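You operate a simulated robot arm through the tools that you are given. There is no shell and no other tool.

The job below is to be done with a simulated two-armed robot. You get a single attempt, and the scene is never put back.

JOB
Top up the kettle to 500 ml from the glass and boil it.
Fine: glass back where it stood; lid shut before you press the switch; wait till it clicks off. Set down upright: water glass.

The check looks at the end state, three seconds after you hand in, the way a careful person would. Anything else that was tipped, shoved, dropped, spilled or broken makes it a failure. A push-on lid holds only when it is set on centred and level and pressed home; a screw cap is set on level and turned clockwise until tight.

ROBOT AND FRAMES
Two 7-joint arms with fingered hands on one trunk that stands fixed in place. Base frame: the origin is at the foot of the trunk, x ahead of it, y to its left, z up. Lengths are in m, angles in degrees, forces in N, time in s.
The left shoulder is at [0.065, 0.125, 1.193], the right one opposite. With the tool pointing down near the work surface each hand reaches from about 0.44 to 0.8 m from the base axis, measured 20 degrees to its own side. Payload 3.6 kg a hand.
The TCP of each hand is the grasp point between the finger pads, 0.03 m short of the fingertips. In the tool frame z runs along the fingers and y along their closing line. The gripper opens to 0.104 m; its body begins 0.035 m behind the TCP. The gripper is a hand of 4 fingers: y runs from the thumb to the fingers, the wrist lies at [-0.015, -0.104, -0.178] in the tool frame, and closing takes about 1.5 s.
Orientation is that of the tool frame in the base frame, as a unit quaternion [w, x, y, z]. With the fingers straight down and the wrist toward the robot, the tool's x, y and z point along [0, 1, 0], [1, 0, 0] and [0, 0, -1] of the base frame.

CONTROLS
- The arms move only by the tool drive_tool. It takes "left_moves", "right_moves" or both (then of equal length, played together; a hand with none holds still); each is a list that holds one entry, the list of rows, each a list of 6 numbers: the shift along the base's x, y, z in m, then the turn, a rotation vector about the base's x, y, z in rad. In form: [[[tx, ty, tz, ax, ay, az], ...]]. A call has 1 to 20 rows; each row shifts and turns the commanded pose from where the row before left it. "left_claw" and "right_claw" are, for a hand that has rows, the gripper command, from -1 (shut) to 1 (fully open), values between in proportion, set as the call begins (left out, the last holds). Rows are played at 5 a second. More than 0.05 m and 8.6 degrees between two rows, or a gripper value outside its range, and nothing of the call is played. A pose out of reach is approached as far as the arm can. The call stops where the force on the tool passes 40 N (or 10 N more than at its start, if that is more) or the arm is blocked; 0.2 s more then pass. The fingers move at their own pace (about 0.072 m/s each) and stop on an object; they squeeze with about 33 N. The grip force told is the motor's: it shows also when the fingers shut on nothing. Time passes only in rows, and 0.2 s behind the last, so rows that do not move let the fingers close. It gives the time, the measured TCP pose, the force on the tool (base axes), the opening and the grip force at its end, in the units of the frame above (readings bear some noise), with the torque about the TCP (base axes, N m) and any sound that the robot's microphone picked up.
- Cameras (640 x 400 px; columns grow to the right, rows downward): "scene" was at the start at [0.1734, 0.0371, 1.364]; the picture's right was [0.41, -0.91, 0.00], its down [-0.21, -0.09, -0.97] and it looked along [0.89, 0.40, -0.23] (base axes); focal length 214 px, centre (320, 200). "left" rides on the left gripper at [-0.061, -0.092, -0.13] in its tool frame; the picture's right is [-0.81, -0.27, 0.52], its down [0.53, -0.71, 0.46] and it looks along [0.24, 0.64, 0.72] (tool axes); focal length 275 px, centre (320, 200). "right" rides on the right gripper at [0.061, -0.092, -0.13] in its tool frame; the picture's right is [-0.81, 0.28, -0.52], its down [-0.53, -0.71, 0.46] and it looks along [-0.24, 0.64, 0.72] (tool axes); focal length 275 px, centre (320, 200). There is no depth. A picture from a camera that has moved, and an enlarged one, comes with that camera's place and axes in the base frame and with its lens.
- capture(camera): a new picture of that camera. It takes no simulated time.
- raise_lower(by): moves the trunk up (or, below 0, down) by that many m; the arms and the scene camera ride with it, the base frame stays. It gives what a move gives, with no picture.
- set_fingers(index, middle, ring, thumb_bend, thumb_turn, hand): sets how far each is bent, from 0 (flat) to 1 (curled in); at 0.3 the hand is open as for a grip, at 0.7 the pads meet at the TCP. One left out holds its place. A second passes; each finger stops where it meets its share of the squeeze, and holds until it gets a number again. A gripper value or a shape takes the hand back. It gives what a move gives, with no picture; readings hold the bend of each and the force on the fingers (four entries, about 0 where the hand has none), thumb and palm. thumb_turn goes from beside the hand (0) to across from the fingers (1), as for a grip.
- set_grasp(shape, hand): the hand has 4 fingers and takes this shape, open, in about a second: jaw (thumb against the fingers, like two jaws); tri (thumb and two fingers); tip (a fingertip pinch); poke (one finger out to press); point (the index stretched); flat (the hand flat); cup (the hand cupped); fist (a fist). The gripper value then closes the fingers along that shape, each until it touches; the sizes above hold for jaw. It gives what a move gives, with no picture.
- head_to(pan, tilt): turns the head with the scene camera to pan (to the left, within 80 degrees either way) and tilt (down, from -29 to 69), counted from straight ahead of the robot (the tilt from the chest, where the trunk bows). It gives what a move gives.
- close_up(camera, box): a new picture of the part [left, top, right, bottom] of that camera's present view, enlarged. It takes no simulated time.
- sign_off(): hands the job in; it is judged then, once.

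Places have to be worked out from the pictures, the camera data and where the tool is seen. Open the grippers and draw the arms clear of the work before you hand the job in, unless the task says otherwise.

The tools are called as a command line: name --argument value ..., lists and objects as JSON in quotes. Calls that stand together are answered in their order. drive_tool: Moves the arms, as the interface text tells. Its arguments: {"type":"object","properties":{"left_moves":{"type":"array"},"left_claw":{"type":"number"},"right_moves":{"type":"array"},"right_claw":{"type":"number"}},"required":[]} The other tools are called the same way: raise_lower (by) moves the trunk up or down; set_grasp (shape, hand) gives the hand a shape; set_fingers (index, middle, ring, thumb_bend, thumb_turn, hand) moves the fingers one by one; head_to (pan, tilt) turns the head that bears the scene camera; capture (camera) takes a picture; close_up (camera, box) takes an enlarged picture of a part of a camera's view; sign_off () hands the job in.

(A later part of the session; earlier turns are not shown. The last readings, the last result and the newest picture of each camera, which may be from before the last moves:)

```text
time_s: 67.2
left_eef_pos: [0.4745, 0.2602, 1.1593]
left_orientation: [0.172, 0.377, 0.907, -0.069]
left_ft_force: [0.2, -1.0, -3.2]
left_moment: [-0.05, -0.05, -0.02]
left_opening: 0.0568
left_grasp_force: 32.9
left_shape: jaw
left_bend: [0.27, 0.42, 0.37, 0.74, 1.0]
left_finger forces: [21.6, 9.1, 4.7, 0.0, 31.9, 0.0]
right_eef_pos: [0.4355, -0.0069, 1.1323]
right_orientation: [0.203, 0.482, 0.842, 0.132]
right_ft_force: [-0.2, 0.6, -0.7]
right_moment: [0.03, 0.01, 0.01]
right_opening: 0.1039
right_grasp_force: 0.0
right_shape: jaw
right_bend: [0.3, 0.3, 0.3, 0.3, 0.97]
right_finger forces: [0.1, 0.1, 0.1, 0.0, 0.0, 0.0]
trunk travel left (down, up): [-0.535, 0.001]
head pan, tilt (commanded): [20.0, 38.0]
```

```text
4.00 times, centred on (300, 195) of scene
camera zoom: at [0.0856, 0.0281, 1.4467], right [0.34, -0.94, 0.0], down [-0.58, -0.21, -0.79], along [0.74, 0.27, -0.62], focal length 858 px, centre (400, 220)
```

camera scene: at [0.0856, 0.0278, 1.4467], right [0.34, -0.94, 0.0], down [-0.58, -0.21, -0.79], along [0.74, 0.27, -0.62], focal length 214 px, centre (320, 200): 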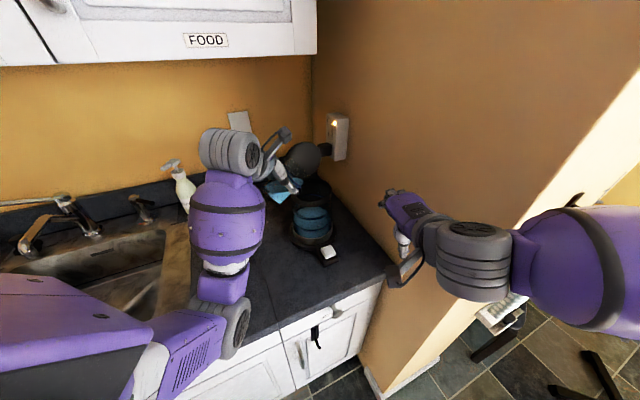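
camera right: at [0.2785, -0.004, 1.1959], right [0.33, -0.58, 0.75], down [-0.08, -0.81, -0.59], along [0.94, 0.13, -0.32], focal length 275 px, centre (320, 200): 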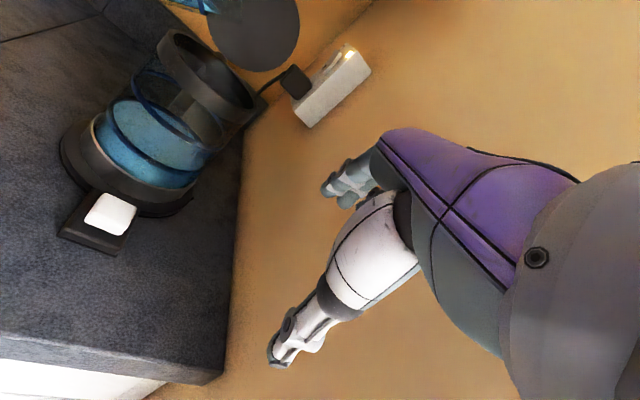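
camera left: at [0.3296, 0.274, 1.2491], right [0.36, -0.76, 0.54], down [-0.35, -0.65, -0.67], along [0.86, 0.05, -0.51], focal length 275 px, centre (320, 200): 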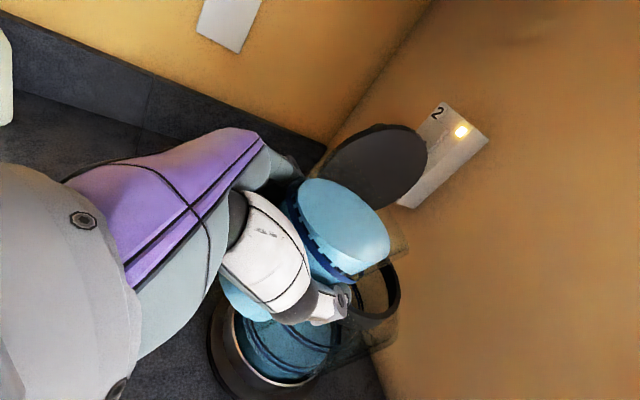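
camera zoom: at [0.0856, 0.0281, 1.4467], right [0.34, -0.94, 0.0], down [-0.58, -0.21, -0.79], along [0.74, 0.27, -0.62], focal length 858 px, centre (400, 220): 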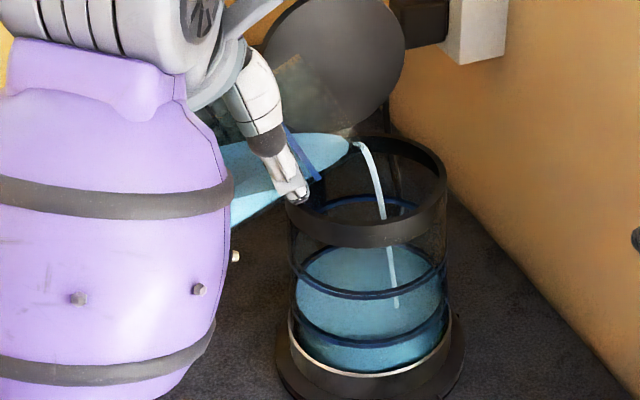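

The strip is gone: water now touches the lower edge of the ring's far face and is still trickling. I wait for it to settle and look again.

drive_tool --left_moves '[[[0, 0, 0, 0, 0, 0], [0, 0, 0, 0, 0, 0], [0, 0, 0, 0, 0, 0], [0, 0, 0, 0, 0, 0], [0, 0, 0, 0, 0, 0], [0, 0, 0, 0, 0, 0], [0, 0, 0, 0, 0, 0], [0, 0, 0, 0, 0, 0], [0, 0, 0, 0, 0, 0], [0, 0, 0, 0, 0, 0]]]'

close_up --camera "right" --box '[145, 88, 209, 128]'

close_up --camera "right" --box '[100, 100, 148, 140]'

close_up --camera "scene" --box '[290, 202, 338, 237]'

```text
time_s: 69.4
left_eef_pos: [0.4751, 0.261, 1.1585]
left_orientation: [0.172, 0.377, 0.907, -0.071]
left_ft_force: [-0.6, 0.4, -2.9]
left_moment: [-0.03, -0.02, 0.02]
left_opening: 0.0563
left_grasp_force: 33.0
left_shape: jaw
left_bend: [0.27, 0.42, 0.37, 0.74, 1.0]
left_finger forces: [21.6, 9.1, 4.8, 0.0, 31.9, 0.0]
right_eef_pos: [0.4366, -0.0066, 1.132]
right_orientation: [0.203, 0.481, 0.842, 0.133]
right_ft_force: [0.3, 0.3, 0.5]
right_moment: [0.0, -0.01, 0.02]
right_opening: 0.1039
right_grasp_force: 0.0
right_shape: jaw
right_bend: [0.3, 0.3, 0.3, 0.3, 0.97]
right_finger forces: [0.0, 0.0, 0.0, 0.0, 0.0, 0.0]
trunk travel left (down, up): [-0.535, 0.001]
head pan, tilt (commanded): [20.0, 38.0]
```

```text
10.00 times, centred on (177, 108) of right
camera zoom: at [0.2784, -0.0038, 1.1959], right [0.33, -0.58, 0.75], down [-0.08, -0.81, -0.59], along [0.94, 0.13, -0.32], focal length 2753 px, centre (1750, 1120)
```

zoom: 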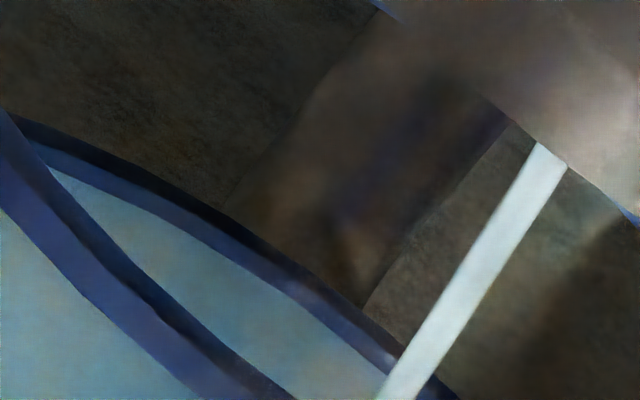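

```text
10.00 times, centred on (124, 120) of right
camera zoom: at [0.2784, -0.0038, 1.1959], right [0.33, -0.58, 0.75], down [-0.08, -0.81, -0.59], along [0.94, 0.13, -0.32], focal length 2753 px, centre (2280, 1000)
```

zoom: 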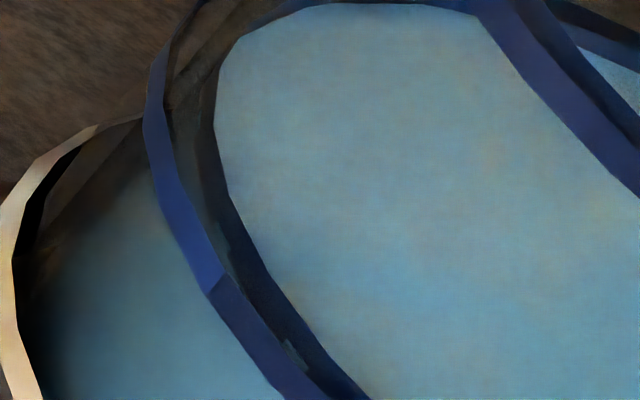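

```text
11.43 times, centred on (314, 220) of scene
camera zoom: at [0.0856, 0.0281, 1.4467], right [0.34, -0.94, 0.0], down [-0.58, -0.21, -0.79], along [0.74, 0.27, -0.62], focal length 2451 px, centre (389, -23)
```

zoom: 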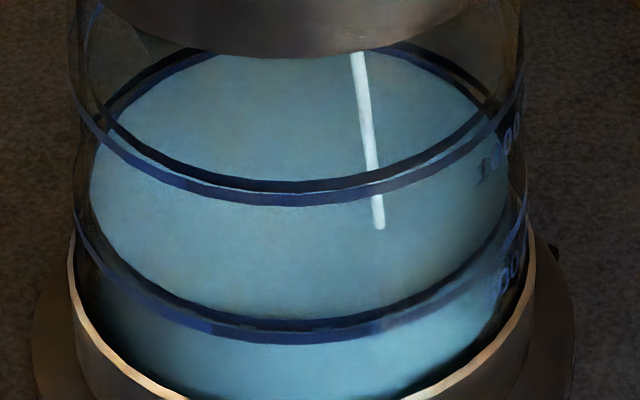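

Water edge has just risen onto the ring's lower part, about 1.5 mm (≈15 ml) below its middle. I tilt 2° more and let it settle.

drive_tool --left_moves '[[[0, 0, 0, 0.0123, 0.0123, 0], [0, 0, 0, 0.0123, 0.0123, 0], [0, 0, 0, 0, 0, 0], [0, 0, 0, 0, 0, 0], [0, 0, 0, 0, 0, 0], [0, 0, 0, 0, 0, 0], [0, 0, 0, 0, 0, 0], [0, 0, 0, 0, 0, 0], [0, 0, 0, 0, 0, 0], [0, 0, 0, 0, 0, 0], [0, 0, 0, 0, 0, 0], [0, 0, 0, 0, 0, 0], [0, 0, 0, 0, 0, 0], [0, 0, 0, 0, 0, 0], [0, 0, 0, 0, 0, 0], [0, 0, 0, 0, 0, 0], [0, 0, 0, 0, 0, 0]]]'

close_up --camera "right" --box '[145, 88, 209, 128]'

close_up --camera "right" --box '[100, 100, 148, 140]'

close_up --camera "scene" --box '[290, 202, 338, 237]'

close_up --camera "scene" --box '[250, 145, 350, 245]'

```text
time_s: 73.0
left_eef_pos: [0.4753, 0.2595, 1.1591]
left_orientation: [0.156, 0.378, 0.91, -0.064]
left_ft_force: [-0.8, -0.3, -3.3]
left_moment: [-0.05, -0.01, 0.01]
left_opening: 0.0566
left_grasp_force: 32.7
left_shape: jaw
left_bend: [0.27, 0.42, 0.37, 0.74, 1.0]
left_finger forces: [21.5, 8.9, 4.7, 0.0, 32.0, 0.0]
right_eef_pos: [0.4373, -0.007, 1.1316]
right_orientation: [0.203, 0.482, 0.842, 0.132]
right_ft_force: [0.4, 0.9, -0.1]
right_moment: [-0.01, 0.01, 0.04]
right_opening: 0.104
right_grasp_force: 0.1
right_shape: jaw
right_bend: [0.3, 0.3, 0.3, 0.3, 0.97]
right_finger forces: [0.0, 0.1, 0.1, 0.0, 0.0, 0.1]
trunk travel left (down, up): [-0.535, 0.001]
head pan, tilt (commanded): [20.0, 38.0]
```

```text
10.00 times, centred on (177, 108) of right
camera zoom: at [0.2784, -0.0038, 1.1959], right [0.33, -0.58, 0.75], down [-0.08, -0.81, -0.59], along [0.94, 0.13, -0.32], focal length 2753 px, centre (1750, 1120)
```

zoom: 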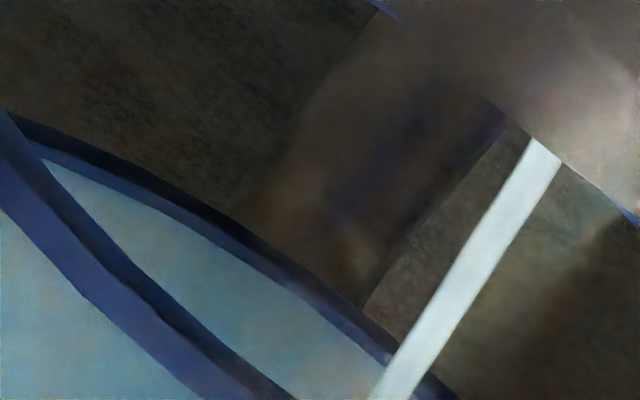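

```text
10.00 times, centred on (124, 120) of right
camera zoom: at [0.2784, -0.0038, 1.1959], right [0.33, -0.58, 0.75], down [-0.08, -0.81, -0.59], along [0.94, 0.13, -0.32], focal length 2753 px, centre (2280, 1000)
```

zoom: 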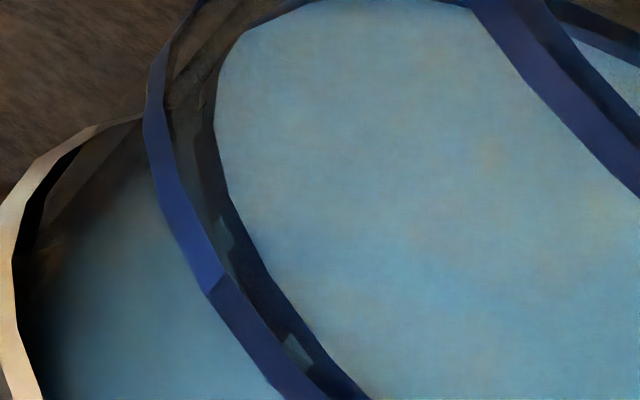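

```text
11.43 times, centred on (314, 220) of scene
camera zoom: at [0.0856, 0.0281, 1.4467], right [0.34, -0.94, 0.0], down [-0.58, -0.21, -0.79], along [0.74, 0.27, -0.62], focal length 2451 px, centre (389, -23)
```

zoom: 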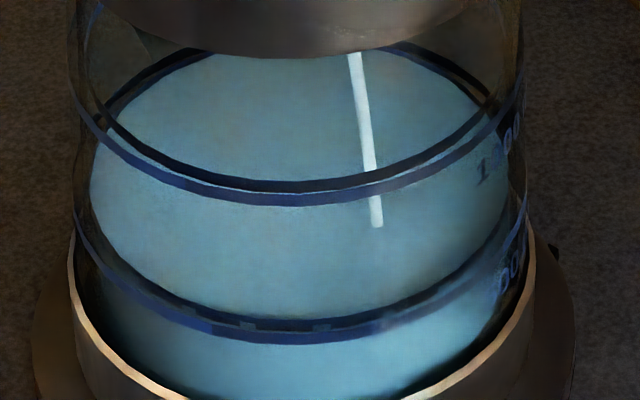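

```text
4.00 times, centred on (300, 195) of scene
camera zoom: at [0.0856, 0.0281, 1.4467], right [0.34, -0.94, 0.0], down [-0.58, -0.21, -0.79], along [0.74, 0.27, -0.62], focal length 858 px, centre (400, 220)
```

zoom: 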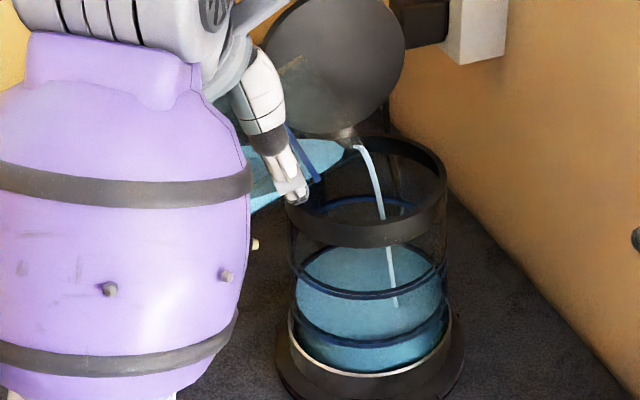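

Water now pokes through the lower part of the ring's inner face. I zoom closer on those spots to judge how far up the ring the surface is.

close_up --camera "scene" --box '[300, 224, 324, 239]'

close_up --camera "right" --box '[112, 112, 144, 132]'

close_up --camera "right" --box '[146, 100, 178, 120]'

```text
16.00 times, centred on (312, 232) of scene
camera zoom: at [0.0856, 0.0281, 1.4467], right [0.34, -0.94, 0.0], down [-0.58, -0.21, -0.79], along [0.74, 0.27, -0.62], focal length 3432 px, centre (448, -304)
```

zoom: 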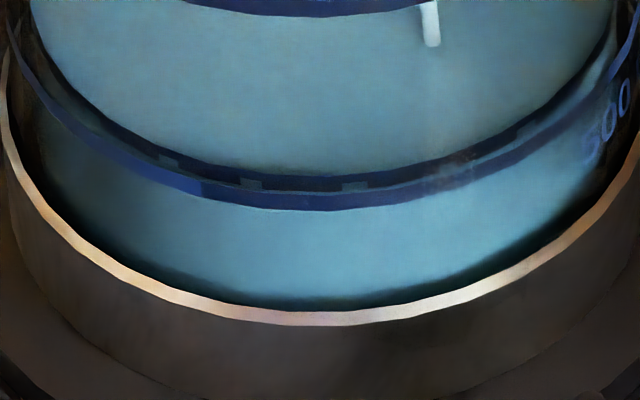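

```text
16.00 times, centred on (128, 122) of right
camera zoom: at [0.2784, -0.0038, 1.1959], right [0.33, -0.58, 0.75], down [-0.08, -0.81, -0.59], along [0.94, 0.13, -0.32], focal length 4404 px, centre (3392, 1448)
```

zoom: 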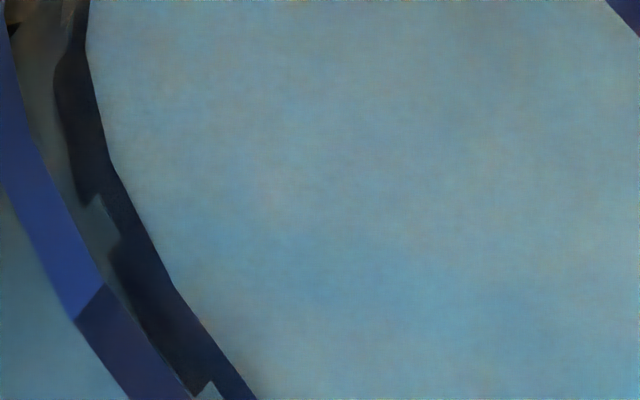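

```text
16.00 times, centred on (162, 110) of right
camera zoom: at [0.2784, -0.0038, 1.1959], right [0.33, -0.58, 0.75], down [-0.08, -0.81, -0.59], along [0.94, 0.13, -0.32], focal length 4404 px, centre (2848, 1640)
```

zoom: 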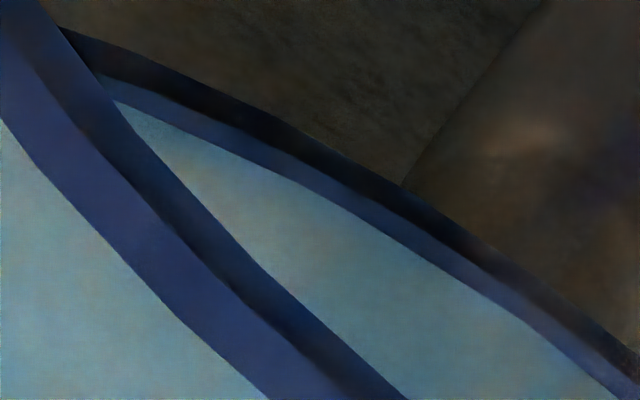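

The water surface is now at about mid-height of the 500 ring. I stop the pour by tilting the glass back over the kettle, then check.

drive_tool --left_moves '[[[0, 0, 0, -0.06, -0.06, 0], [0, 0, 0, -0.06, -0.06, 0], [0, 0, 0, -0.0489, -0.0489, 0], [0, 0, 0, -0.0489, -0.0489, 0], [0, 0, 0, -0.0489, -0.0489, 0], [0, 0, 0, -0.0489, -0.0489, 0], [0, 0, 0, -0.0489, -0.0489, 0], [0, 0, 0, -0.0489, -0.0489, 0], [0, 0, 0, -0.0489, -0.0489, 0], [0, 0, 0, -0.0489, -0.0489, 0], [0, 0, 0, -0.0489, -0.0489, 0], [0, 0, 0, -0.0267, -0.0267, 0], [0, 0, 0, 0, 0, 0], [0, 0, 0, 0, 0, 0]]]'

close_up --camera "scene" --box '[250, 145, 350, 245]'

close_up --camera "right" --box '[112, 112, 144, 132]'

close_up --camera "right" --box '[146, 100, 178, 120]'

```text
time_s: 76.0
left_eef_pos: [0.4753, 0.2605, 1.1569]
left_orientation: [0.51, 0.319, 0.771, -0.21]
left_ft_force: [-0.4, -0.6, -2.3]
left_moment: [-0.04, -0.01, 0.05]
left_opening: 0.0568
left_grasp_force: 33.4
left_shape: jaw
left_bend: [0.27, 0.42, 0.37, 0.74, 1.0]
left_finger forces: [21.6, 9.0, 4.6, 0.0, 31.6, 0.0]
right_eef_pos: [0.435, -0.0061, 1.1321]
right_orientation: [0.204, 0.482, 0.842, 0.133]
right_ft_force: [-0.5, -0.1, 0.5]
right_moment: [0.0, 0.0, 0.01]
right_opening: 0.1039
right_grasp_force: 0.1
right_shape: jaw
right_bend: [0.3, 0.3, 0.3, 0.3, 0.97]
right_finger forces: [0.1, 0.0, 0.0, 0.1, 0.0, 0.0]
trunk travel left (down, up): [-0.535, 0.001]
head pan, tilt (commanded): [20.0, 38.0]
```

```text
4.00 times, centred on (300, 195) of scene
camera zoom: at [0.0856, 0.0281, 1.4467], right [0.34, -0.94, 0.0], down [-0.58, -0.21, -0.79], along [0.74, 0.27, -0.62], focal length 858 px, centre (400, 220)
```

zoom: 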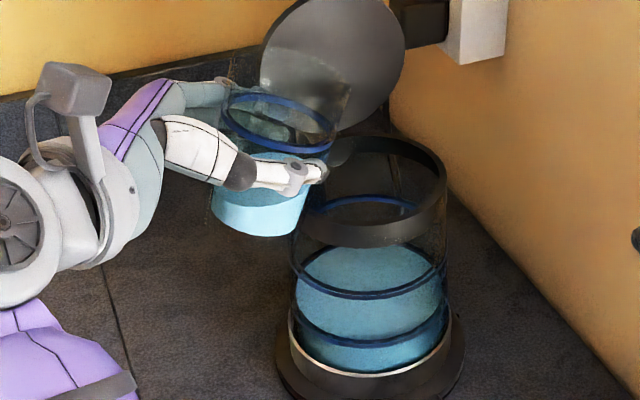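

```text
16.00 times, centred on (128, 122) of right
camera zoom: at [0.2784, -0.0038, 1.1959], right [0.33, -0.58, 0.75], down [-0.08, -0.81, -0.59], along [0.94, 0.13, -0.32], focal length 4404 px, centre (3392, 1448)
```

zoom: 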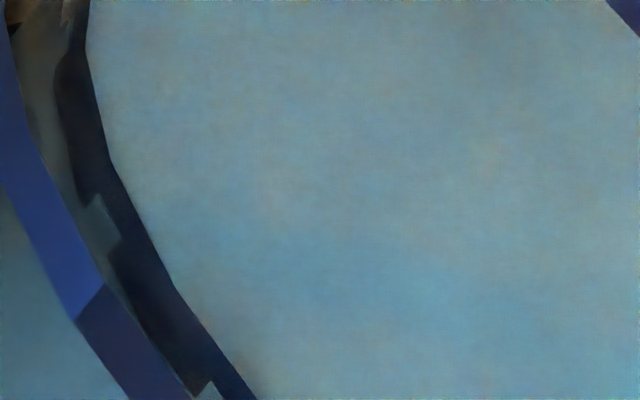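

```text
16.00 times, centred on (162, 110) of right
camera zoom: at [0.2784, -0.0038, 1.1959], right [0.33, -0.58, 0.75], down [-0.08, -0.81, -0.59], along [0.94, 0.13, -0.32], focal length 4404 px, centre (2848, 1640)
```

zoom: 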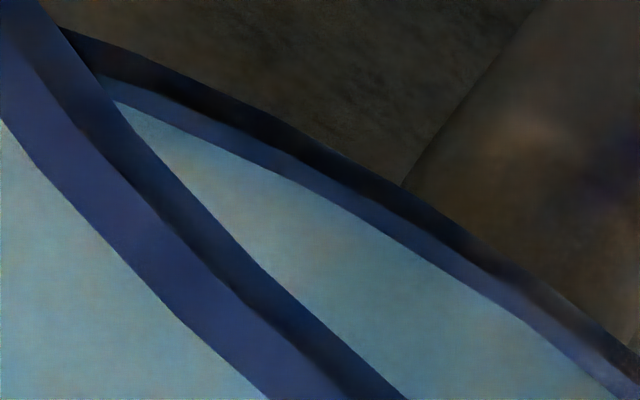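

Level holds at the ring's middle. I retreat the glass along the approach line and bring it back upright.

drive_tool --left_moves '[[[-0.01, 0.0102, 0, 0, 0, 0], [-0.01, 0.0102, 0, 0, 0, 0], [-0.01, 0.0102, 0, -0.02, -0.02, 0], [-0.01, 0.0102, 0, -0.04, -0.04, 0], [-0.01, 0.0102, 0, -0.04, -0.04, 0], [0, 0, -0.005, -0.04, -0.04, 0], [0, 0, -0.005, -0.04, -0.04, 0], [0, 0, 0, -0.042, -0.042, 0], [0, 0, 0, 0, 0, 0], [0, 0, 0, 0, 0, 0]]]'

close_up --camera "scene" --box '[220, 135, 350, 245]'

close_up --camera "scene" --box '[300, 224, 324, 239]'

```text
time_s: 78.2
left_eef_pos: [0.4253, 0.3106, 1.1474]
left_orientation: [0.623, 0.283, 0.682, -0.257]
left_ft_force: [0.4, 0.1, -3.5]
left_moment: [-0.01, 0.03, -0.04]
left_opening: 0.0563
left_grasp_force: 33.3
left_shape: jaw
left_bend: [0.27, 0.42, 0.37, 0.74, 1.0]
left_finger forces: [21.4, 8.8, 4.4, 0.0, 31.7, 0.0]
right_eef_pos: [0.4362, -0.0063, 1.1324]
right_orientation: [0.203, 0.482, 0.842, 0.133]
right_ft_force: [0.2, 0.4, -0.5]
right_moment: [0.0, 0.0, 0.01]
right_opening: 0.104
right_grasp_force: 0.0
right_shape: jaw
right_bend: [0.3, 0.3, 0.3, 0.3, 0.97]
right_finger forces: [0.1, 0.1, 0.1, 0.1, 0.1, 0.0]
trunk travel left (down, up): [-0.535, 0.001]
head pan, tilt (commanded): [20.0, 38.0]
```

```text
3.64 times, centred on (285, 190) of scene
camera zoom: at [0.0855, 0.0281, 1.4467], right [0.34, -0.94, 0.0], down [-0.58, -0.21, -0.79], along [0.74, 0.27, -0.62], focal length 780 px, centre (447, 236)
```

zoom: 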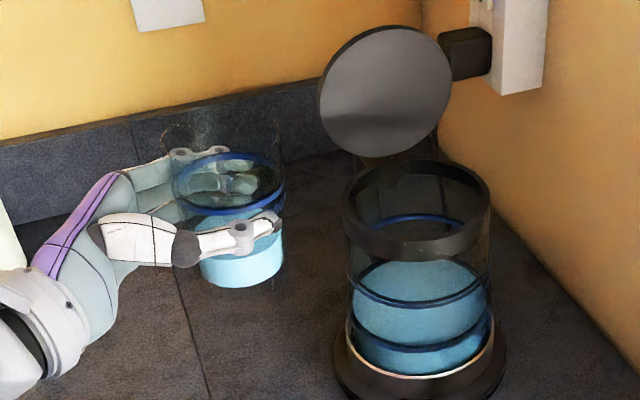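

```text
16.00 times, centred on (312, 232) of scene
camera zoom: at [0.0855, 0.0281, 1.4467], right [0.34, -0.94, 0.0], down [-0.58, -0.21, -0.79], along [0.74, 0.27, -0.62], focal length 3432 px, centre (448, -304)
```

zoom: 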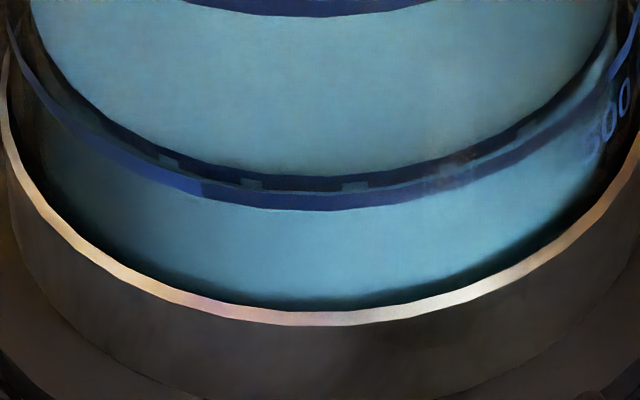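

Glass is upright again in the same orientation as when grasped. I carry it back over its original spot at travel height.

drive_tool --left_moves '[[[0.0195, 0.0168, 0, 0, 0, 0], [0.0195, 0.0168, 0, 0, 0, 0], [0.0195, 0.0168, 0, 0, 0, 0], [0.0195, 0.0168, 0, 0, 0, 0], [0.0195, 0.0168, 0, 0, 0, 0], [0.0195, 0.0168, 0, 0, 0, 0], [0, 0, 0, 0, 0, 0], [0, 0, -0.02, 0, 0, 0], [0, 0, -0.03, 0, 0, 0], [0, 0, -0.03, 0, 0, 0], [0, 0, -0.03, 0, 0, 0], [0, 0, 0, 0, 0, 0], [0, 0, 0, 0, 0, 0]]]'

head_to --pan 42 --tilt 32

close_up --camera "scene" --box '[280, 190, 380, 270]'

```text
time_s: 81.0
left_eef_pos: [0.5433, 0.413, 1.0388]
left_orientation: [0.624, 0.283, 0.681, -0.257]
left_ft_force: [0.4, -1.1, -2.7]
left_moment: [-0.01, 0.03, -0.02]
left_opening: 0.0561
left_grasp_force: 32.9
left_shape: jaw
left_bend: [0.27, 0.42, 0.37, 0.74, 1.0]
left_finger forces: [21.4, 8.8, 4.5, 0.1, 32.2, 0.1]
right_eef_pos: [0.4369, -0.0059, 1.133]
right_orientation: [0.203, 0.482, 0.842, 0.132]
right_ft_force: [0.6, -0.2, -0.4]
right_moment: [-0.02, 0.0, -0.02]
right_opening: 0.1039
right_grasp_force: 0.0
right_shape: jaw
right_bend: [0.3, 0.3, 0.3, 0.3, 0.97]
right_finger forces: [0.0, 0.0, 0.0, 0.0, 0.1, 0.0]
trunk travel left (down, up): [-0.535, 0.001]
head pan, tilt (commanded): [20.0, 38.0]
```

```text
time_s: 81.8
left_eef_pos: [0.5423, 0.4113, 1.0378]
left_orientation: [0.624, 0.284, 0.681, -0.257]
left_ft_force: [-0.7, -0.1, -2.8]
left_moment: [-0.02, 0.04, -0.01]
left_opening: 0.0563
left_grasp_force: 32.4
left_shape: jaw
left_bend: [0.27, 0.42, 0.37, 0.74, 1.0]
left_finger forces: [21.3, 8.9, 4.4, 0.1, 32.2, 0.1]
right_eef_pos: [0.4358, -0.0067, 1.1323]
right_orientation: [0.203, 0.482, 0.842, 0.132]
right_ft_force: [0.5, 0.2, -1.3]
right_moment: [-0.01, 0.0, 0.03]
right_opening: 0.1037
right_grasp_force: 0.0
right_shape: jaw
right_bend: [0.3, 0.3, 0.3, 0.3, 0.97]
right_finger forces: [0.0, 0.1, 0.0, 0.0, 0.0, 0.0]
trunk travel left (down, up): [-0.535, 0.001]
head pan, tilt (commanded): [42.0, 32.0]
```

```text
5.00 times, centred on (330, 230) of scene
camera zoom: at [0.0712, 0.0585, 1.4559], right [0.67, -0.74, 0.0], down [-0.39, -0.35, -0.85], along [0.63, 0.57, -0.53], focal length 1072 px, centre (270, 50)
```

zoom: 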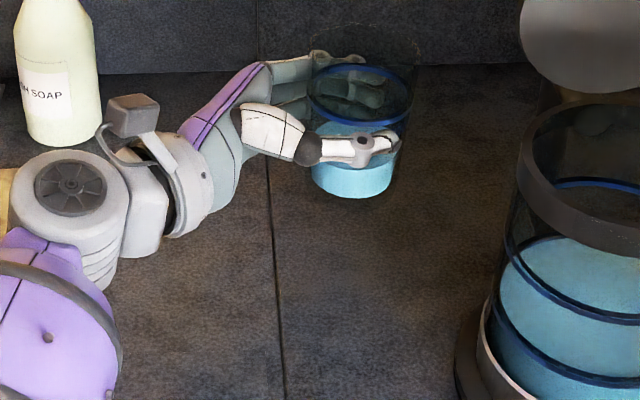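

Over the spot at z = 1.038. I lower the glass gently onto the counter (0.064 m) watching the force.

drive_tool --left_moves '[[[0, 0, -0.02, 0, 0, 0], [0, 0, -0.02, 0, 0, 0], [0, 0, -0.012, 0, 0, 0], [0, 0, -0.006, 0, 0, 0], [0, 0, -0.003, 0, 0, 0], [0, 0, 0, 0, 0, 0], [0, 0, 0, 0, 0, 0]]]'

close_up --camera "scene" --box '[280, 190, 380, 270]'

```text
time_s: 83.4
left_eef_pos: [0.5429, 0.4134, 0.9779]
left_orientation: [0.624, 0.283, 0.681, -0.257]
left_ft_force: [-0.4, 0.2, -2.9]
left_moment: [0.04, 0.08, 0.06]
left_opening: 0.0561
left_grasp_force: 33.2
left_shape: jaw
left_bend: [0.27, 0.42, 0.37, 0.74, 1.0]
left_finger forces: [21.3, 8.8, 4.5, 0.0, 32.2, 0.0]
right_eef_pos: [0.4359, -0.0074, 1.1316]
right_orientation: [0.203, 0.482, 0.842, 0.132]
right_ft_force: [0.1, -0.5, 0.2]
right_moment: [0.01, -0.01, -0.02]
right_opening: 0.1039
right_grasp_force: 0.1
right_shape: jaw
right_bend: [0.3, 0.3, 0.3, 0.3, 0.97]
right_finger forces: [0.0, 0.0, 0.0, 0.0, 0.0, 0.0]
trunk travel left (down, up): [-0.535, 0.001]
head pan, tilt (commanded): [42.0, 32.0]
```

```text
5.00 times, centred on (330, 230) of scene
camera zoom: at [0.0711, 0.0585, 1.4559], right [0.67, -0.74, 0.0], down [-0.39, -0.35, -0.85], along [0.63, 0.57, -0.53], focal length 1072 px, centre (270, 50)
```

zoom: 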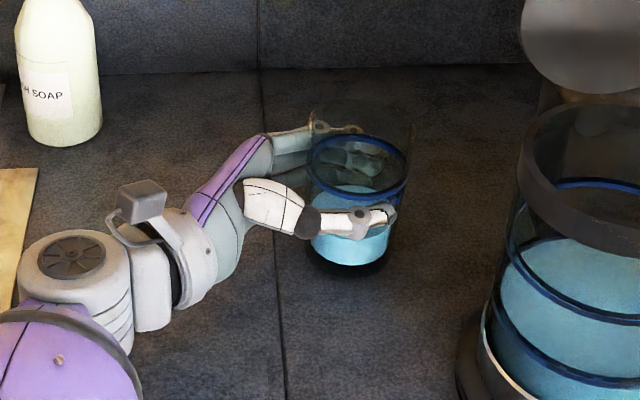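

Almost down (about 5 mm above). I lower in 2 mm steps until the load transfers to the counter.

drive_tool --left_moves '[[[0, 0, -0.002, 0, 0, 0], [0, 0, -0.002, 0, 0, 0], [0, 0, 0, 0, 0, 0], [0, 0, 0, 0, 0, 0]]]'

```text
time_s: 84.4
left_eef_pos: [0.5423, 0.4129, 0.9742]
left_orientation: [0.625, 0.283, 0.681, -0.256]
left_ft_force: [-0.3, 0.3, -0.5]
left_moment: [0.01, -0.01, 0.05]
left_opening: 0.0561
left_grasp_force: 33.5
left_shape: jaw
left_bend: [0.27, 0.42, 0.37, 0.74, 1.0]
left_finger forces: [21.5, 8.9, 4.7, 0.0, 32.1, 0.1]
right_eef_pos: [0.4365, -0.0054, 1.1324]
right_orientation: [0.203, 0.482, 0.842, 0.132]
right_ft_force: [-0.1, -0.2, 0.7]
right_moment: [-0.04, 0.03, 0.03]
right_opening: 0.1039
right_grasp_force: 0.1
right_shape: jaw
right_bend: [0.3, 0.3, 0.3, 0.3, 0.97]
right_finger forces: [0.0, 0.0, 0.1, 0.1, 0.1, 0.1]
trunk travel left (down, up): [-0.535, 0.001]
head pan, tilt (commanded): [42.0, 32.0]
```

The counter now carries the glass. I press 1 mm more to seat it flat and open the hand in steps.

drive_tool --left_moves '[[[0, 0, -0.001, 0, 0, 0], [0, 0, 0, 0, 0, 0]]]'

drive_tool --left_moves '[[[0, 0, 0, 0, 0, 0], [0, 0, 0, 0, 0, 0], [0, 0, 0, 0, 0, 0], [0, 0, 0, 0, 0, 0], [0, 0, 0, 0, 0, 0]]]' --left_claw 0.5

close_up --camera "scene" --box '[280, 190, 380, 270]'

drive_tool --left_moves '[[[0, 0, 0, 0, 0, 0], [0, 0, 0, 0, 0, 0], [0, 0, 0, 0, 0, 0], [0, 0, 0, 0, 0, 0]]]' --left_claw 1

close_up --camera "scene" --box '[280, 190, 380, 270]'

```text
time_s: 85.0
left_eef_pos: [0.5417, 0.4119, 0.9742]
left_orientation: [0.625, 0.282, 0.681, -0.256]
left_ft_force: [1.1, 1.3, 1.8]
left_moment: [0.02, -0.15, 0.05]
left_opening: 0.0561
left_grasp_force: 32.9
left_shape: jaw
left_bend: [0.27, 0.42, 0.37, 0.74, 1.0]
left_finger forces: [21.8, 8.9, 5.0, 0.0, 32.2, 0.1]
right_eef_pos: [0.436, -0.0074, 1.1319]
right_orientation: [0.204, 0.482, 0.842, 0.132]
right_ft_force: [0.4, 0.2, 0.4]
right_moment: [0.01, 0.0, 0.04]
right_opening: 0.1038
right_grasp_force: 0.0
right_shape: jaw
right_bend: [0.3, 0.3, 0.3, 0.3, 0.97]
right_finger forces: [0.1, 0.1, 0.0, 0.0, 0.0, 0.1]
trunk travel left (down, up): [-0.535, 0.001]
head pan, tilt (commanded): [42.0, 32.0]
```

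```text
time_s: 86.2
left_eef_pos: [0.5415, 0.4109, 0.972]
left_orientation: [0.624, 0.282, 0.682, -0.257]
left_ft_force: [-0.2, 0.2, -0.7]
left_moment: [0.01, 0.0, -0.04]
left_opening: 0.0776
left_grasp_force: 0.1
left_shape: jaw
left_bend: [0.27, 0.36, 0.33, 0.54, 0.99]
left_finger forces: [0.0, 0.0, 0.0, 0.1, 0.0, 0.0]
right_eef_pos: [0.4354, -0.0071, 1.131]
right_orientation: [0.204, 0.482, 0.842, 0.133]
right_ft_force: [-0.1, -0.8, -0.3]
right_moment: [-0.03, 0.03, -0.01]
right_opening: 0.1041
right_grasp_force: 0.0
right_shape: jaw
right_bend: [0.3, 0.3, 0.3, 0.3, 0.97]
right_finger forces: [0.0, 0.1, 0.1, 0.1, 0.0, 0.0]
trunk travel left (down, up): [-0.535, 0.001]
head pan, tilt (commanded): [42.0, 32.0]
```

```text
5.00 times, centred on (330, 230) of scene
camera zoom: at [0.0708, 0.0584, 1.456], right [0.67, -0.74, 0.0], down [-0.39, -0.35, -0.85], along [0.63, 0.57, -0.53], focal length 1072 px, centre (270, 50)
```

zoom: 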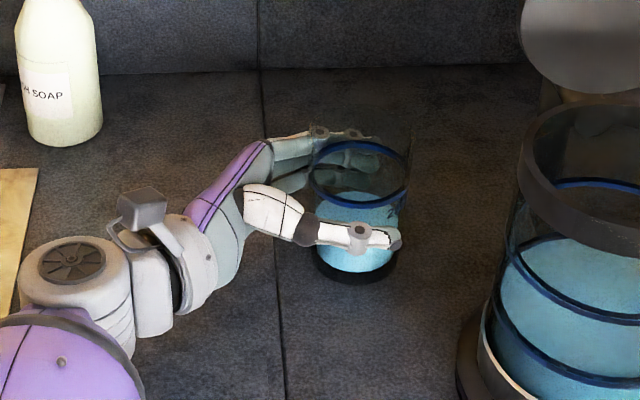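

```text
time_s: 87.2
left_eef_pos: [0.5417, 0.4122, 0.973]
left_orientation: [0.624, 0.284, 0.681, -0.257]
left_ft_force: [0.1, -0.5, 0.3]
left_moment: [-0.03, -0.02, 0.0]
left_opening: 0.1036
left_grasp_force: 0.1
left_shape: jaw
left_bend: [0.3, 0.3, 0.3, 0.3, 0.98]
left_finger forces: [0.0, 0.0, 0.0, 0.0, 0.0, 0.0]
right_eef_pos: [0.4365, -0.0064, 1.1329]
right_orientation: [0.203, 0.482, 0.842, 0.133]
right_ft_force: [0.2, 0.5, -0.6]
right_moment: [-0.01, 0.01, 0.0]
right_opening: 0.1039
right_grasp_force: 0.1
right_shape: jaw
right_bend: [0.3, 0.3, 0.3, 0.3, 0.97]
right_finger forces: [0.1, 0.0, 0.0, 0.1, 0.0, 0.0]
trunk travel left (down, up): [-0.535, 0.001]
head pan, tilt (commanded): [42.0, 32.0]
```

```text
5.00 times, centred on (330, 230) of scene
camera zoom: at [0.0708, 0.0584, 1.456], right [0.67, -0.74, 0.0], down [-0.39, -0.35, -0.85], along [0.63, 0.57, -0.53], focal length 1072 px, centre (270, 50)
```

zoom: 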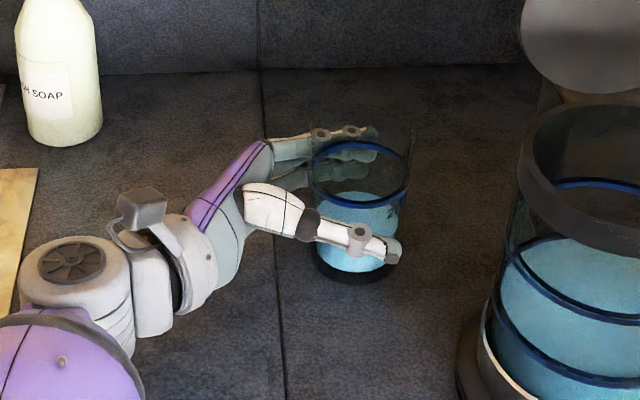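

The glass stands upright, free, right at its original place. I withdraw the hand straight back along its approach line.

drive_tool --left_moves '[[[-0.0134, 0.0134, 0, 0, 0, 0], [-0.0134, 0.0134, 0, 0, 0, 0], [-0.0134, 0.0134, 0, 0, 0, 0], [-0.0134, 0.0134, 0, 0, 0, 0], [-0.0134, 0.0134, 0, 0, 0, 0], [-0.0134, 0.0134, 0, 0, 0, 0], [0, 0, 0.03, 0, 0, 0], [0, 0, 0.04, 0, 0, 0], [0, 0, 0.04, 0, 0, 0], [0, 0, 0.04, 0, 0, 0], [0, 0, 0, 0, 0, 0]]]'

capture --camera "scene"

close_up --camera "scene" --box '[290, 195, 390, 275]'

```text
time_s: 89.6
left_eef_pos: [0.4632, 0.4902, 1.1206]
left_orientation: [0.623, 0.282, 0.682, -0.258]
left_ft_force: [-0.9, 0.2, 0.2]
left_moment: [-0.01, 0.01, -0.05]
left_opening: 0.1035
left_grasp_force: 0.1
left_shape: jaw
left_bend: [0.3, 0.3, 0.3, 0.3, 0.98]
left_finger forces: [0.0, 0.0, 0.1, 0.0, 0.1, 0.0]
right_eef_pos: [0.4361, -0.0064, 1.1317]
right_orientation: [0.203, 0.481, 0.843, 0.133]
right_ft_force: [0.2, -0.4, -1.2]
right_moment: [0.01, 0.0, 0.01]
right_opening: 0.1037
right_grasp_force: 0.0
right_shape: jaw
right_bend: [0.3, 0.3, 0.3, 0.3, 0.97]
right_finger forces: [0.1, 0.0, 0.0, 0.0, 0.0, 0.0]
trunk travel left (down, up): [-0.535, 0.001]
head pan, tilt (commanded): [42.0, 32.0]
```

```text
taken
camera scene: at [0.071, 0.0584, 1.4559], right [0.67, -0.74, 0.0], down [-0.39, -0.35, -0.85], along [0.63, 0.57, -0.53], focal length 214 px, centre (320, 200)
```

scene: 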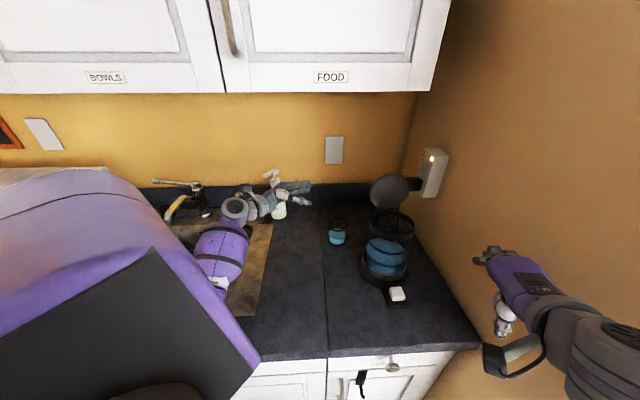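

```text
5.00 times, centred on (340, 235) of scene
camera zoom: at [0.071, 0.0584, 1.4559], right [0.67, -0.74, 0.0], down [-0.39, -0.35, -0.85], along [0.63, 0.57, -0.53], focal length 1072 px, centre (220, 25)
```

zoom: 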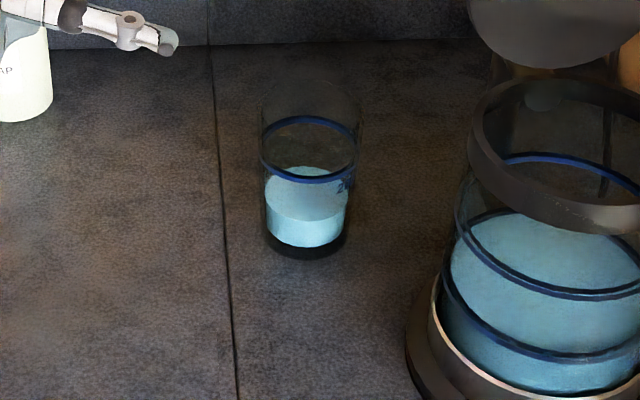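

The glass looks right, with roughly 85 ml left, consistent with about 165–175 ml poured. Next is the lid: I turn the left hand fingers-down and close it into a beak, away from the objects.

drive_tool --left_moves '[[[-0.0012, -0.0036, 0.0045, 0.0954, 0.0954, 0], [-0.0012, -0.0036, 0.0045, 0.0954, 0.0954, 0], [-0.0012, -0.0036, 0.0045, 0.0954, 0.0954, 0], [-0.0012, -0.0036, 0.0045, 0.0954, 0.0954, 0], [-0.0012, -0.0036, 0.0045, 0.0954, 0.0954, 0], [-0.0012, -0.0036, 0.0045, 0.0954, 0.0954, 0], [-0.0012, -0.0036, 0.0045, 0.0954, 0.0954, 0], [-0.0012, -0.0036, 0.0045, 0.0954, 0.0954, 0], [-0.0012, -0.0036, 0.0045, 0.0954, 0.0954, 0], [-0.0012, -0.0036, 0.0045, 0.0954, 0.0954, 0], [-0.0012, -0.0036, 0.0045, 0.0954, 0.0954, 0], [0, 0, 0, 0, 0, 0]]]' --left_claw -1

capture --camera "scene"

capture --camera "left"

capture --camera "right"

```text
time_s: 92.2
left_eef_pos: [0.4486, 0.4513, 1.1716]
left_orientation: [-0.001, 0.385, 0.923, 0.001]
left_ft_force: [-0.7, 0.4, 0.0]
left_moment: [0.0, -0.05, 0.02]
left_opening: 0.0
left_grasp_force: 32.9
left_shape: jaw
left_bend: [0.7, 0.7, 0.7, 0.47, 1.0]
left_finger forces: [0.1, 0.0, 0.0, 0.0, 0.0, 0.1]
right_eef_pos: [0.4363, -0.0059, 1.1326]
right_orientation: [0.204, 0.481, 0.842, 0.133]
right_ft_force: [0.4, -1.1, 1.5]
right_moment: [-0.01, 0.0, 0.02]
right_opening: 0.104
right_grasp_force: 0.1
right_shape: jaw
right_bend: [0.3, 0.3, 0.3, 0.3, 0.97]
right_finger forces: [0.0, 0.0, 0.1, 0.0, 0.0, 0.0]
trunk travel left (down, up): [-0.535, 0.001]
head pan, tilt (commanded): [42.0, 32.0]
```

```text
taken
camera scene: at [0.0704, 0.0587, 1.456], right [0.67, -0.74, 0.0], down [-0.39, -0.35, -0.85], along [0.63, 0.57, -0.53], focal length 214 px, centre (320, 200)
```

scene: 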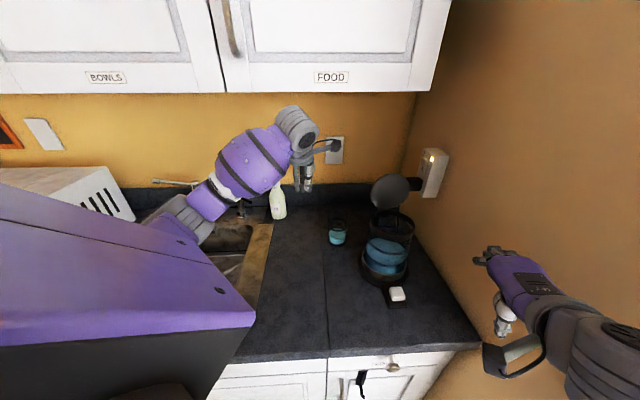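

```text
taken
camera left: at [0.4269, 0.3426, 1.3027], right [0.38, -0.77, -0.52], down [-0.88, -0.12, -0.45], along [0.28, 0.63, -0.72], focal length 275 px, centre (320, 200)
```

left: 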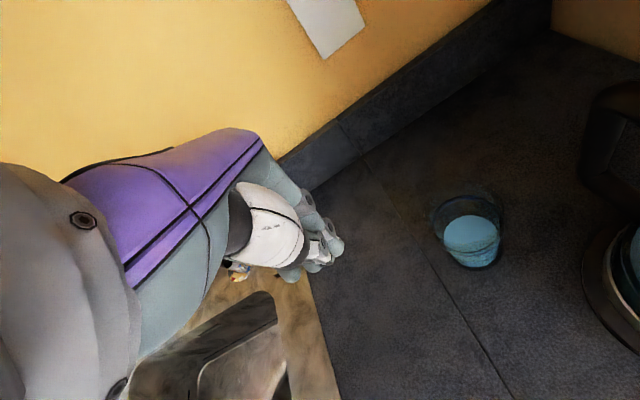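

```text
taken
camera right: at [0.278, -0.0037, 1.196], right [0.33, -0.58, 0.75], down [-0.08, -0.81, -0.59], along [0.94, 0.13, -0.32], focal length 275 px, centre (320, 200)
```

right: 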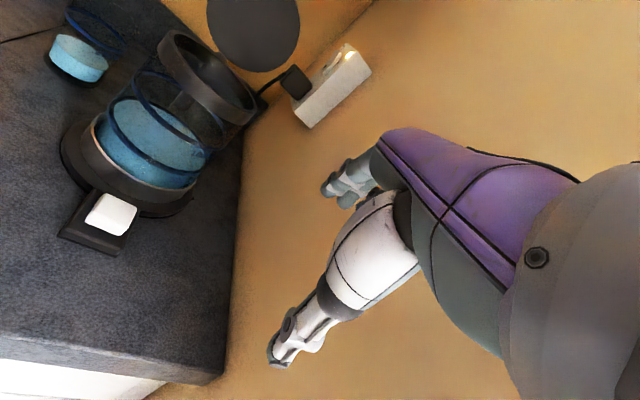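

Hand is fingers-down and closed. I move it over to the left-rear of the lid at z ≈ 1.222 (tips ≈ 1.19, above the knob, below the lid's top edge).

drive_tool --left_moves '[[[0.0174, -0.0114, 0.015, 0, 0, 0], [0.0174, -0.0114, 0.015, 0, 0, 0], [0.0174, -0.0114, 0.01, 0, 0, 0], [0.0174, -0.0114, 0.0104, 0, 0, 0], [0.0174, -0.0112, 0, 0, 0, 0], [0, 0, 0, 0, 0, 0]]]'

capture --camera "scene"

close_up --camera "scene" --box '[290, 130, 430, 250]'

capture --camera "right"

capture --camera "left"

```text
time_s: 93.6
left_eef_pos: [0.5358, 0.3958, 1.2231]
left_orientation: [-0.001, 0.385, 0.923, 0.002]
left_ft_force: [0.0, -0.5, -0.1]
left_moment: [-0.02, -0.04, -0.02]
left_opening: 0.0
left_grasp_force: 33.0
left_shape: jaw
left_bend: [0.7, 0.7, 0.7, 0.47, 1.0]
left_finger forces: [0.0, 0.0, 0.0, 0.1, 0.1, 0.1]
right_eef_pos: [0.4356, -0.0073, 1.1316]
right_orientation: [0.204, 0.481, 0.843, 0.133]
right_ft_force: [-0.1, -0.6, 0.6]
right_moment: [0.01, 0.03, 0.01]
right_opening: 0.1038
right_grasp_force: 0.0
right_shape: jaw
right_bend: [0.3, 0.3, 0.3, 0.3, 0.97]
right_finger forces: [0.1, 0.0, 0.0, 0.0, 0.0, 0.0]
trunk travel left (down, up): [-0.535, 0.001]
head pan, tilt (commanded): [42.0, 32.0]
```

```text
taken
camera scene: at [0.0704, 0.0586, 1.456], right [0.67, -0.74, 0.0], down [-0.39, -0.35, -0.85], along [0.63, 0.57, -0.53], focal length 214 px, centre (320, 200)
```

scene: 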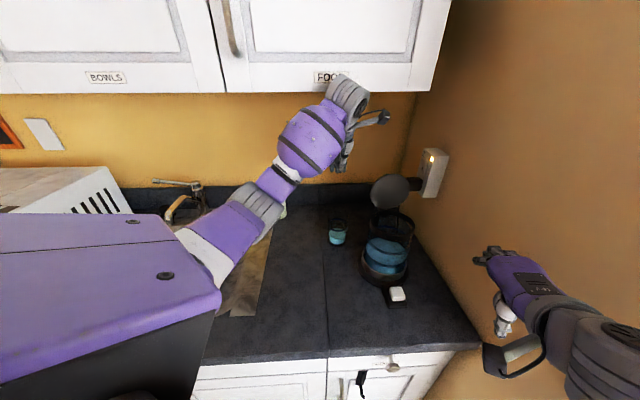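

```text
3.33 times, centred on (360, 190) of scene
camera zoom: at [0.0704, 0.0586, 1.456], right [0.67, -0.74, 0.0], down [-0.39, -0.35, -0.85], along [0.63, 0.57, -0.53], focal length 715 px, centre (187, 233)
```

zoom: 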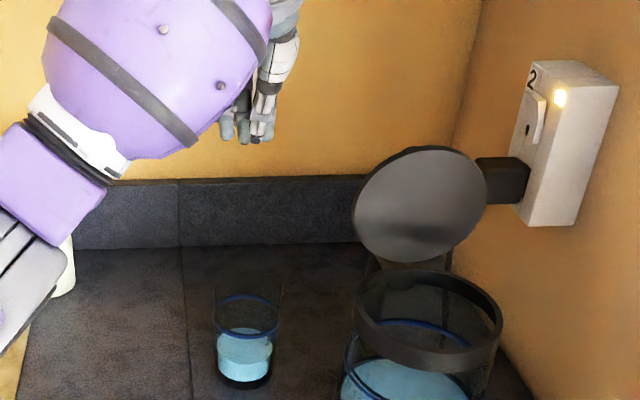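

```text
taken
camera right: at [0.2779, -0.0037, 1.1961], right [0.33, -0.58, 0.75], down [-0.08, -0.81, -0.59], along [0.94, 0.13, -0.32], focal length 275 px, centre (320, 200)
```

right: 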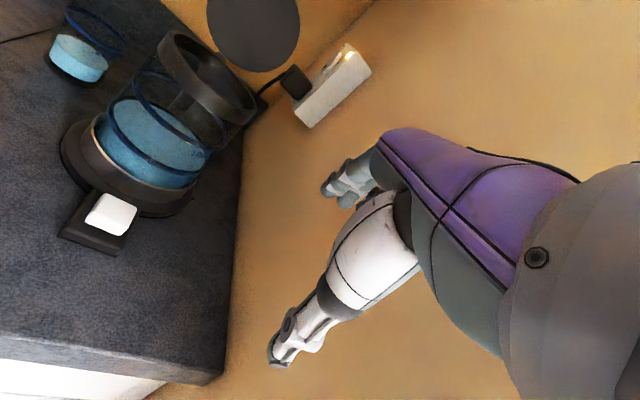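

```text
taken
camera left: at [0.5138, 0.2867, 1.3539], right [0.38, -0.77, -0.52], down [-0.88, -0.12, -0.45], along [0.28, 0.63, -0.72], focal length 275 px, centre (320, 200)
```

left: 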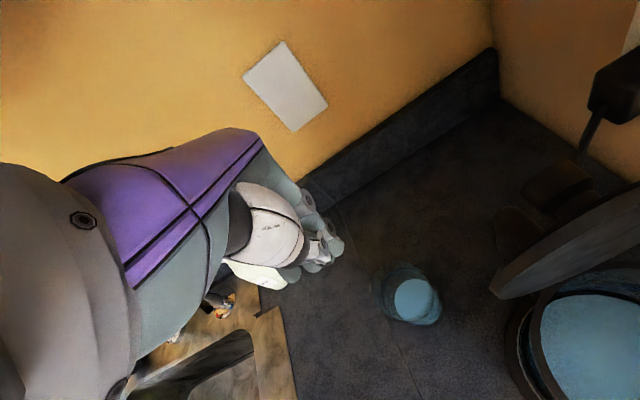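

Tips are at about the height of the lid's upper rim and behind its plane. I slide the hand sideways to get directly behind the lid, about 6 cm behind it.

drive_tool --left_moves '[[[0.0163, -0.015, 0, 0, 0, 0], [0.0163, -0.015, 0, 0, 0, 0], [0.0163, -0.015, 0, 0, 0, 0], [0.0163, -0.015, 0, 0, 0, 0], [0.0162, -0.015, 0, 0, 0, 0], [0, 0, 0, 0, 0, 0]]]'

close_up --camera "scene" --box '[290, 100, 430, 230]'

close_up --camera "right" --box '[120, 0, 320, 130]'

capture --camera "left"

```text
time_s: 95.0
left_eef_pos: [0.6168, 0.3196, 1.224]
left_orientation: [-0.001, 0.384, 0.923, 0.0]
left_ft_force: [-0.1, -0.1, 0.2]
left_moment: [0.01, -0.04, -0.02]
left_opening: 0.0001
left_grasp_force: 32.4
left_shape: jaw
left_bend: [0.7, 0.7, 0.7, 0.47, 1.0]
left_finger forces: [0.0, 0.1, 0.0, 0.0, 0.0, 0.1]
right_eef_pos: [0.4368, -0.0071, 1.1319]
right_orientation: [0.203, 0.48, 0.843, 0.133]
right_ft_force: [0.0, -0.4, 0.6]
right_moment: [-0.02, 0.0, 0.04]
right_opening: 0.1037
right_grasp_force: 0.0
right_shape: jaw
right_bend: [0.3, 0.3, 0.3, 0.3, 0.97]
right_finger forces: [0.1, 0.1, 0.0, 0.1, 0.0, 0.1]
trunk travel left (down, up): [-0.535, 0.001]
head pan, tilt (commanded): [42.0, 32.0]
```

```text
3.08 times, centred on (360, 165) of scene
camera zoom: at [0.0705, 0.0588, 1.456], right [0.67, -0.74, 0.0], down [-0.39, -0.35, -0.85], along [0.63, 0.57, -0.53], focal length 660 px, centre (197, 308)
```

zoom: 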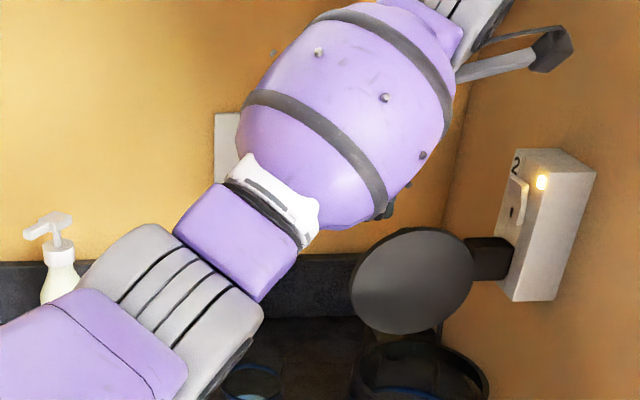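

```text
3.08 times, centred on (220, 65) of right
camera zoom: at [0.278, -0.0035, 1.196], right [0.33, -0.58, 0.75], down [-0.08, -0.81, -0.59], along [0.94, 0.13, -0.32], focal length 847 px, centre (628, 615)
```

zoom: 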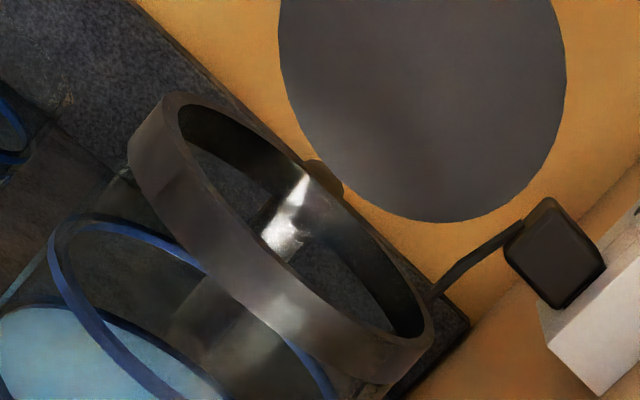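

```text
taken
camera left: at [0.5953, 0.2103, 1.3543], right [0.38, -0.77, -0.52], down [-0.88, -0.12, -0.45], along [0.28, 0.63, -0.72], focal length 275 px, centre (320, 200)
```

left: 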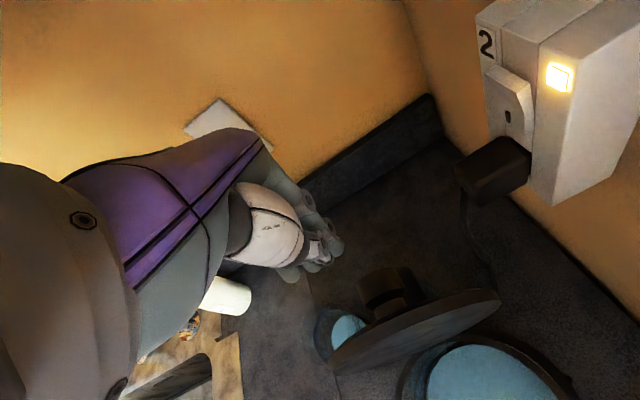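

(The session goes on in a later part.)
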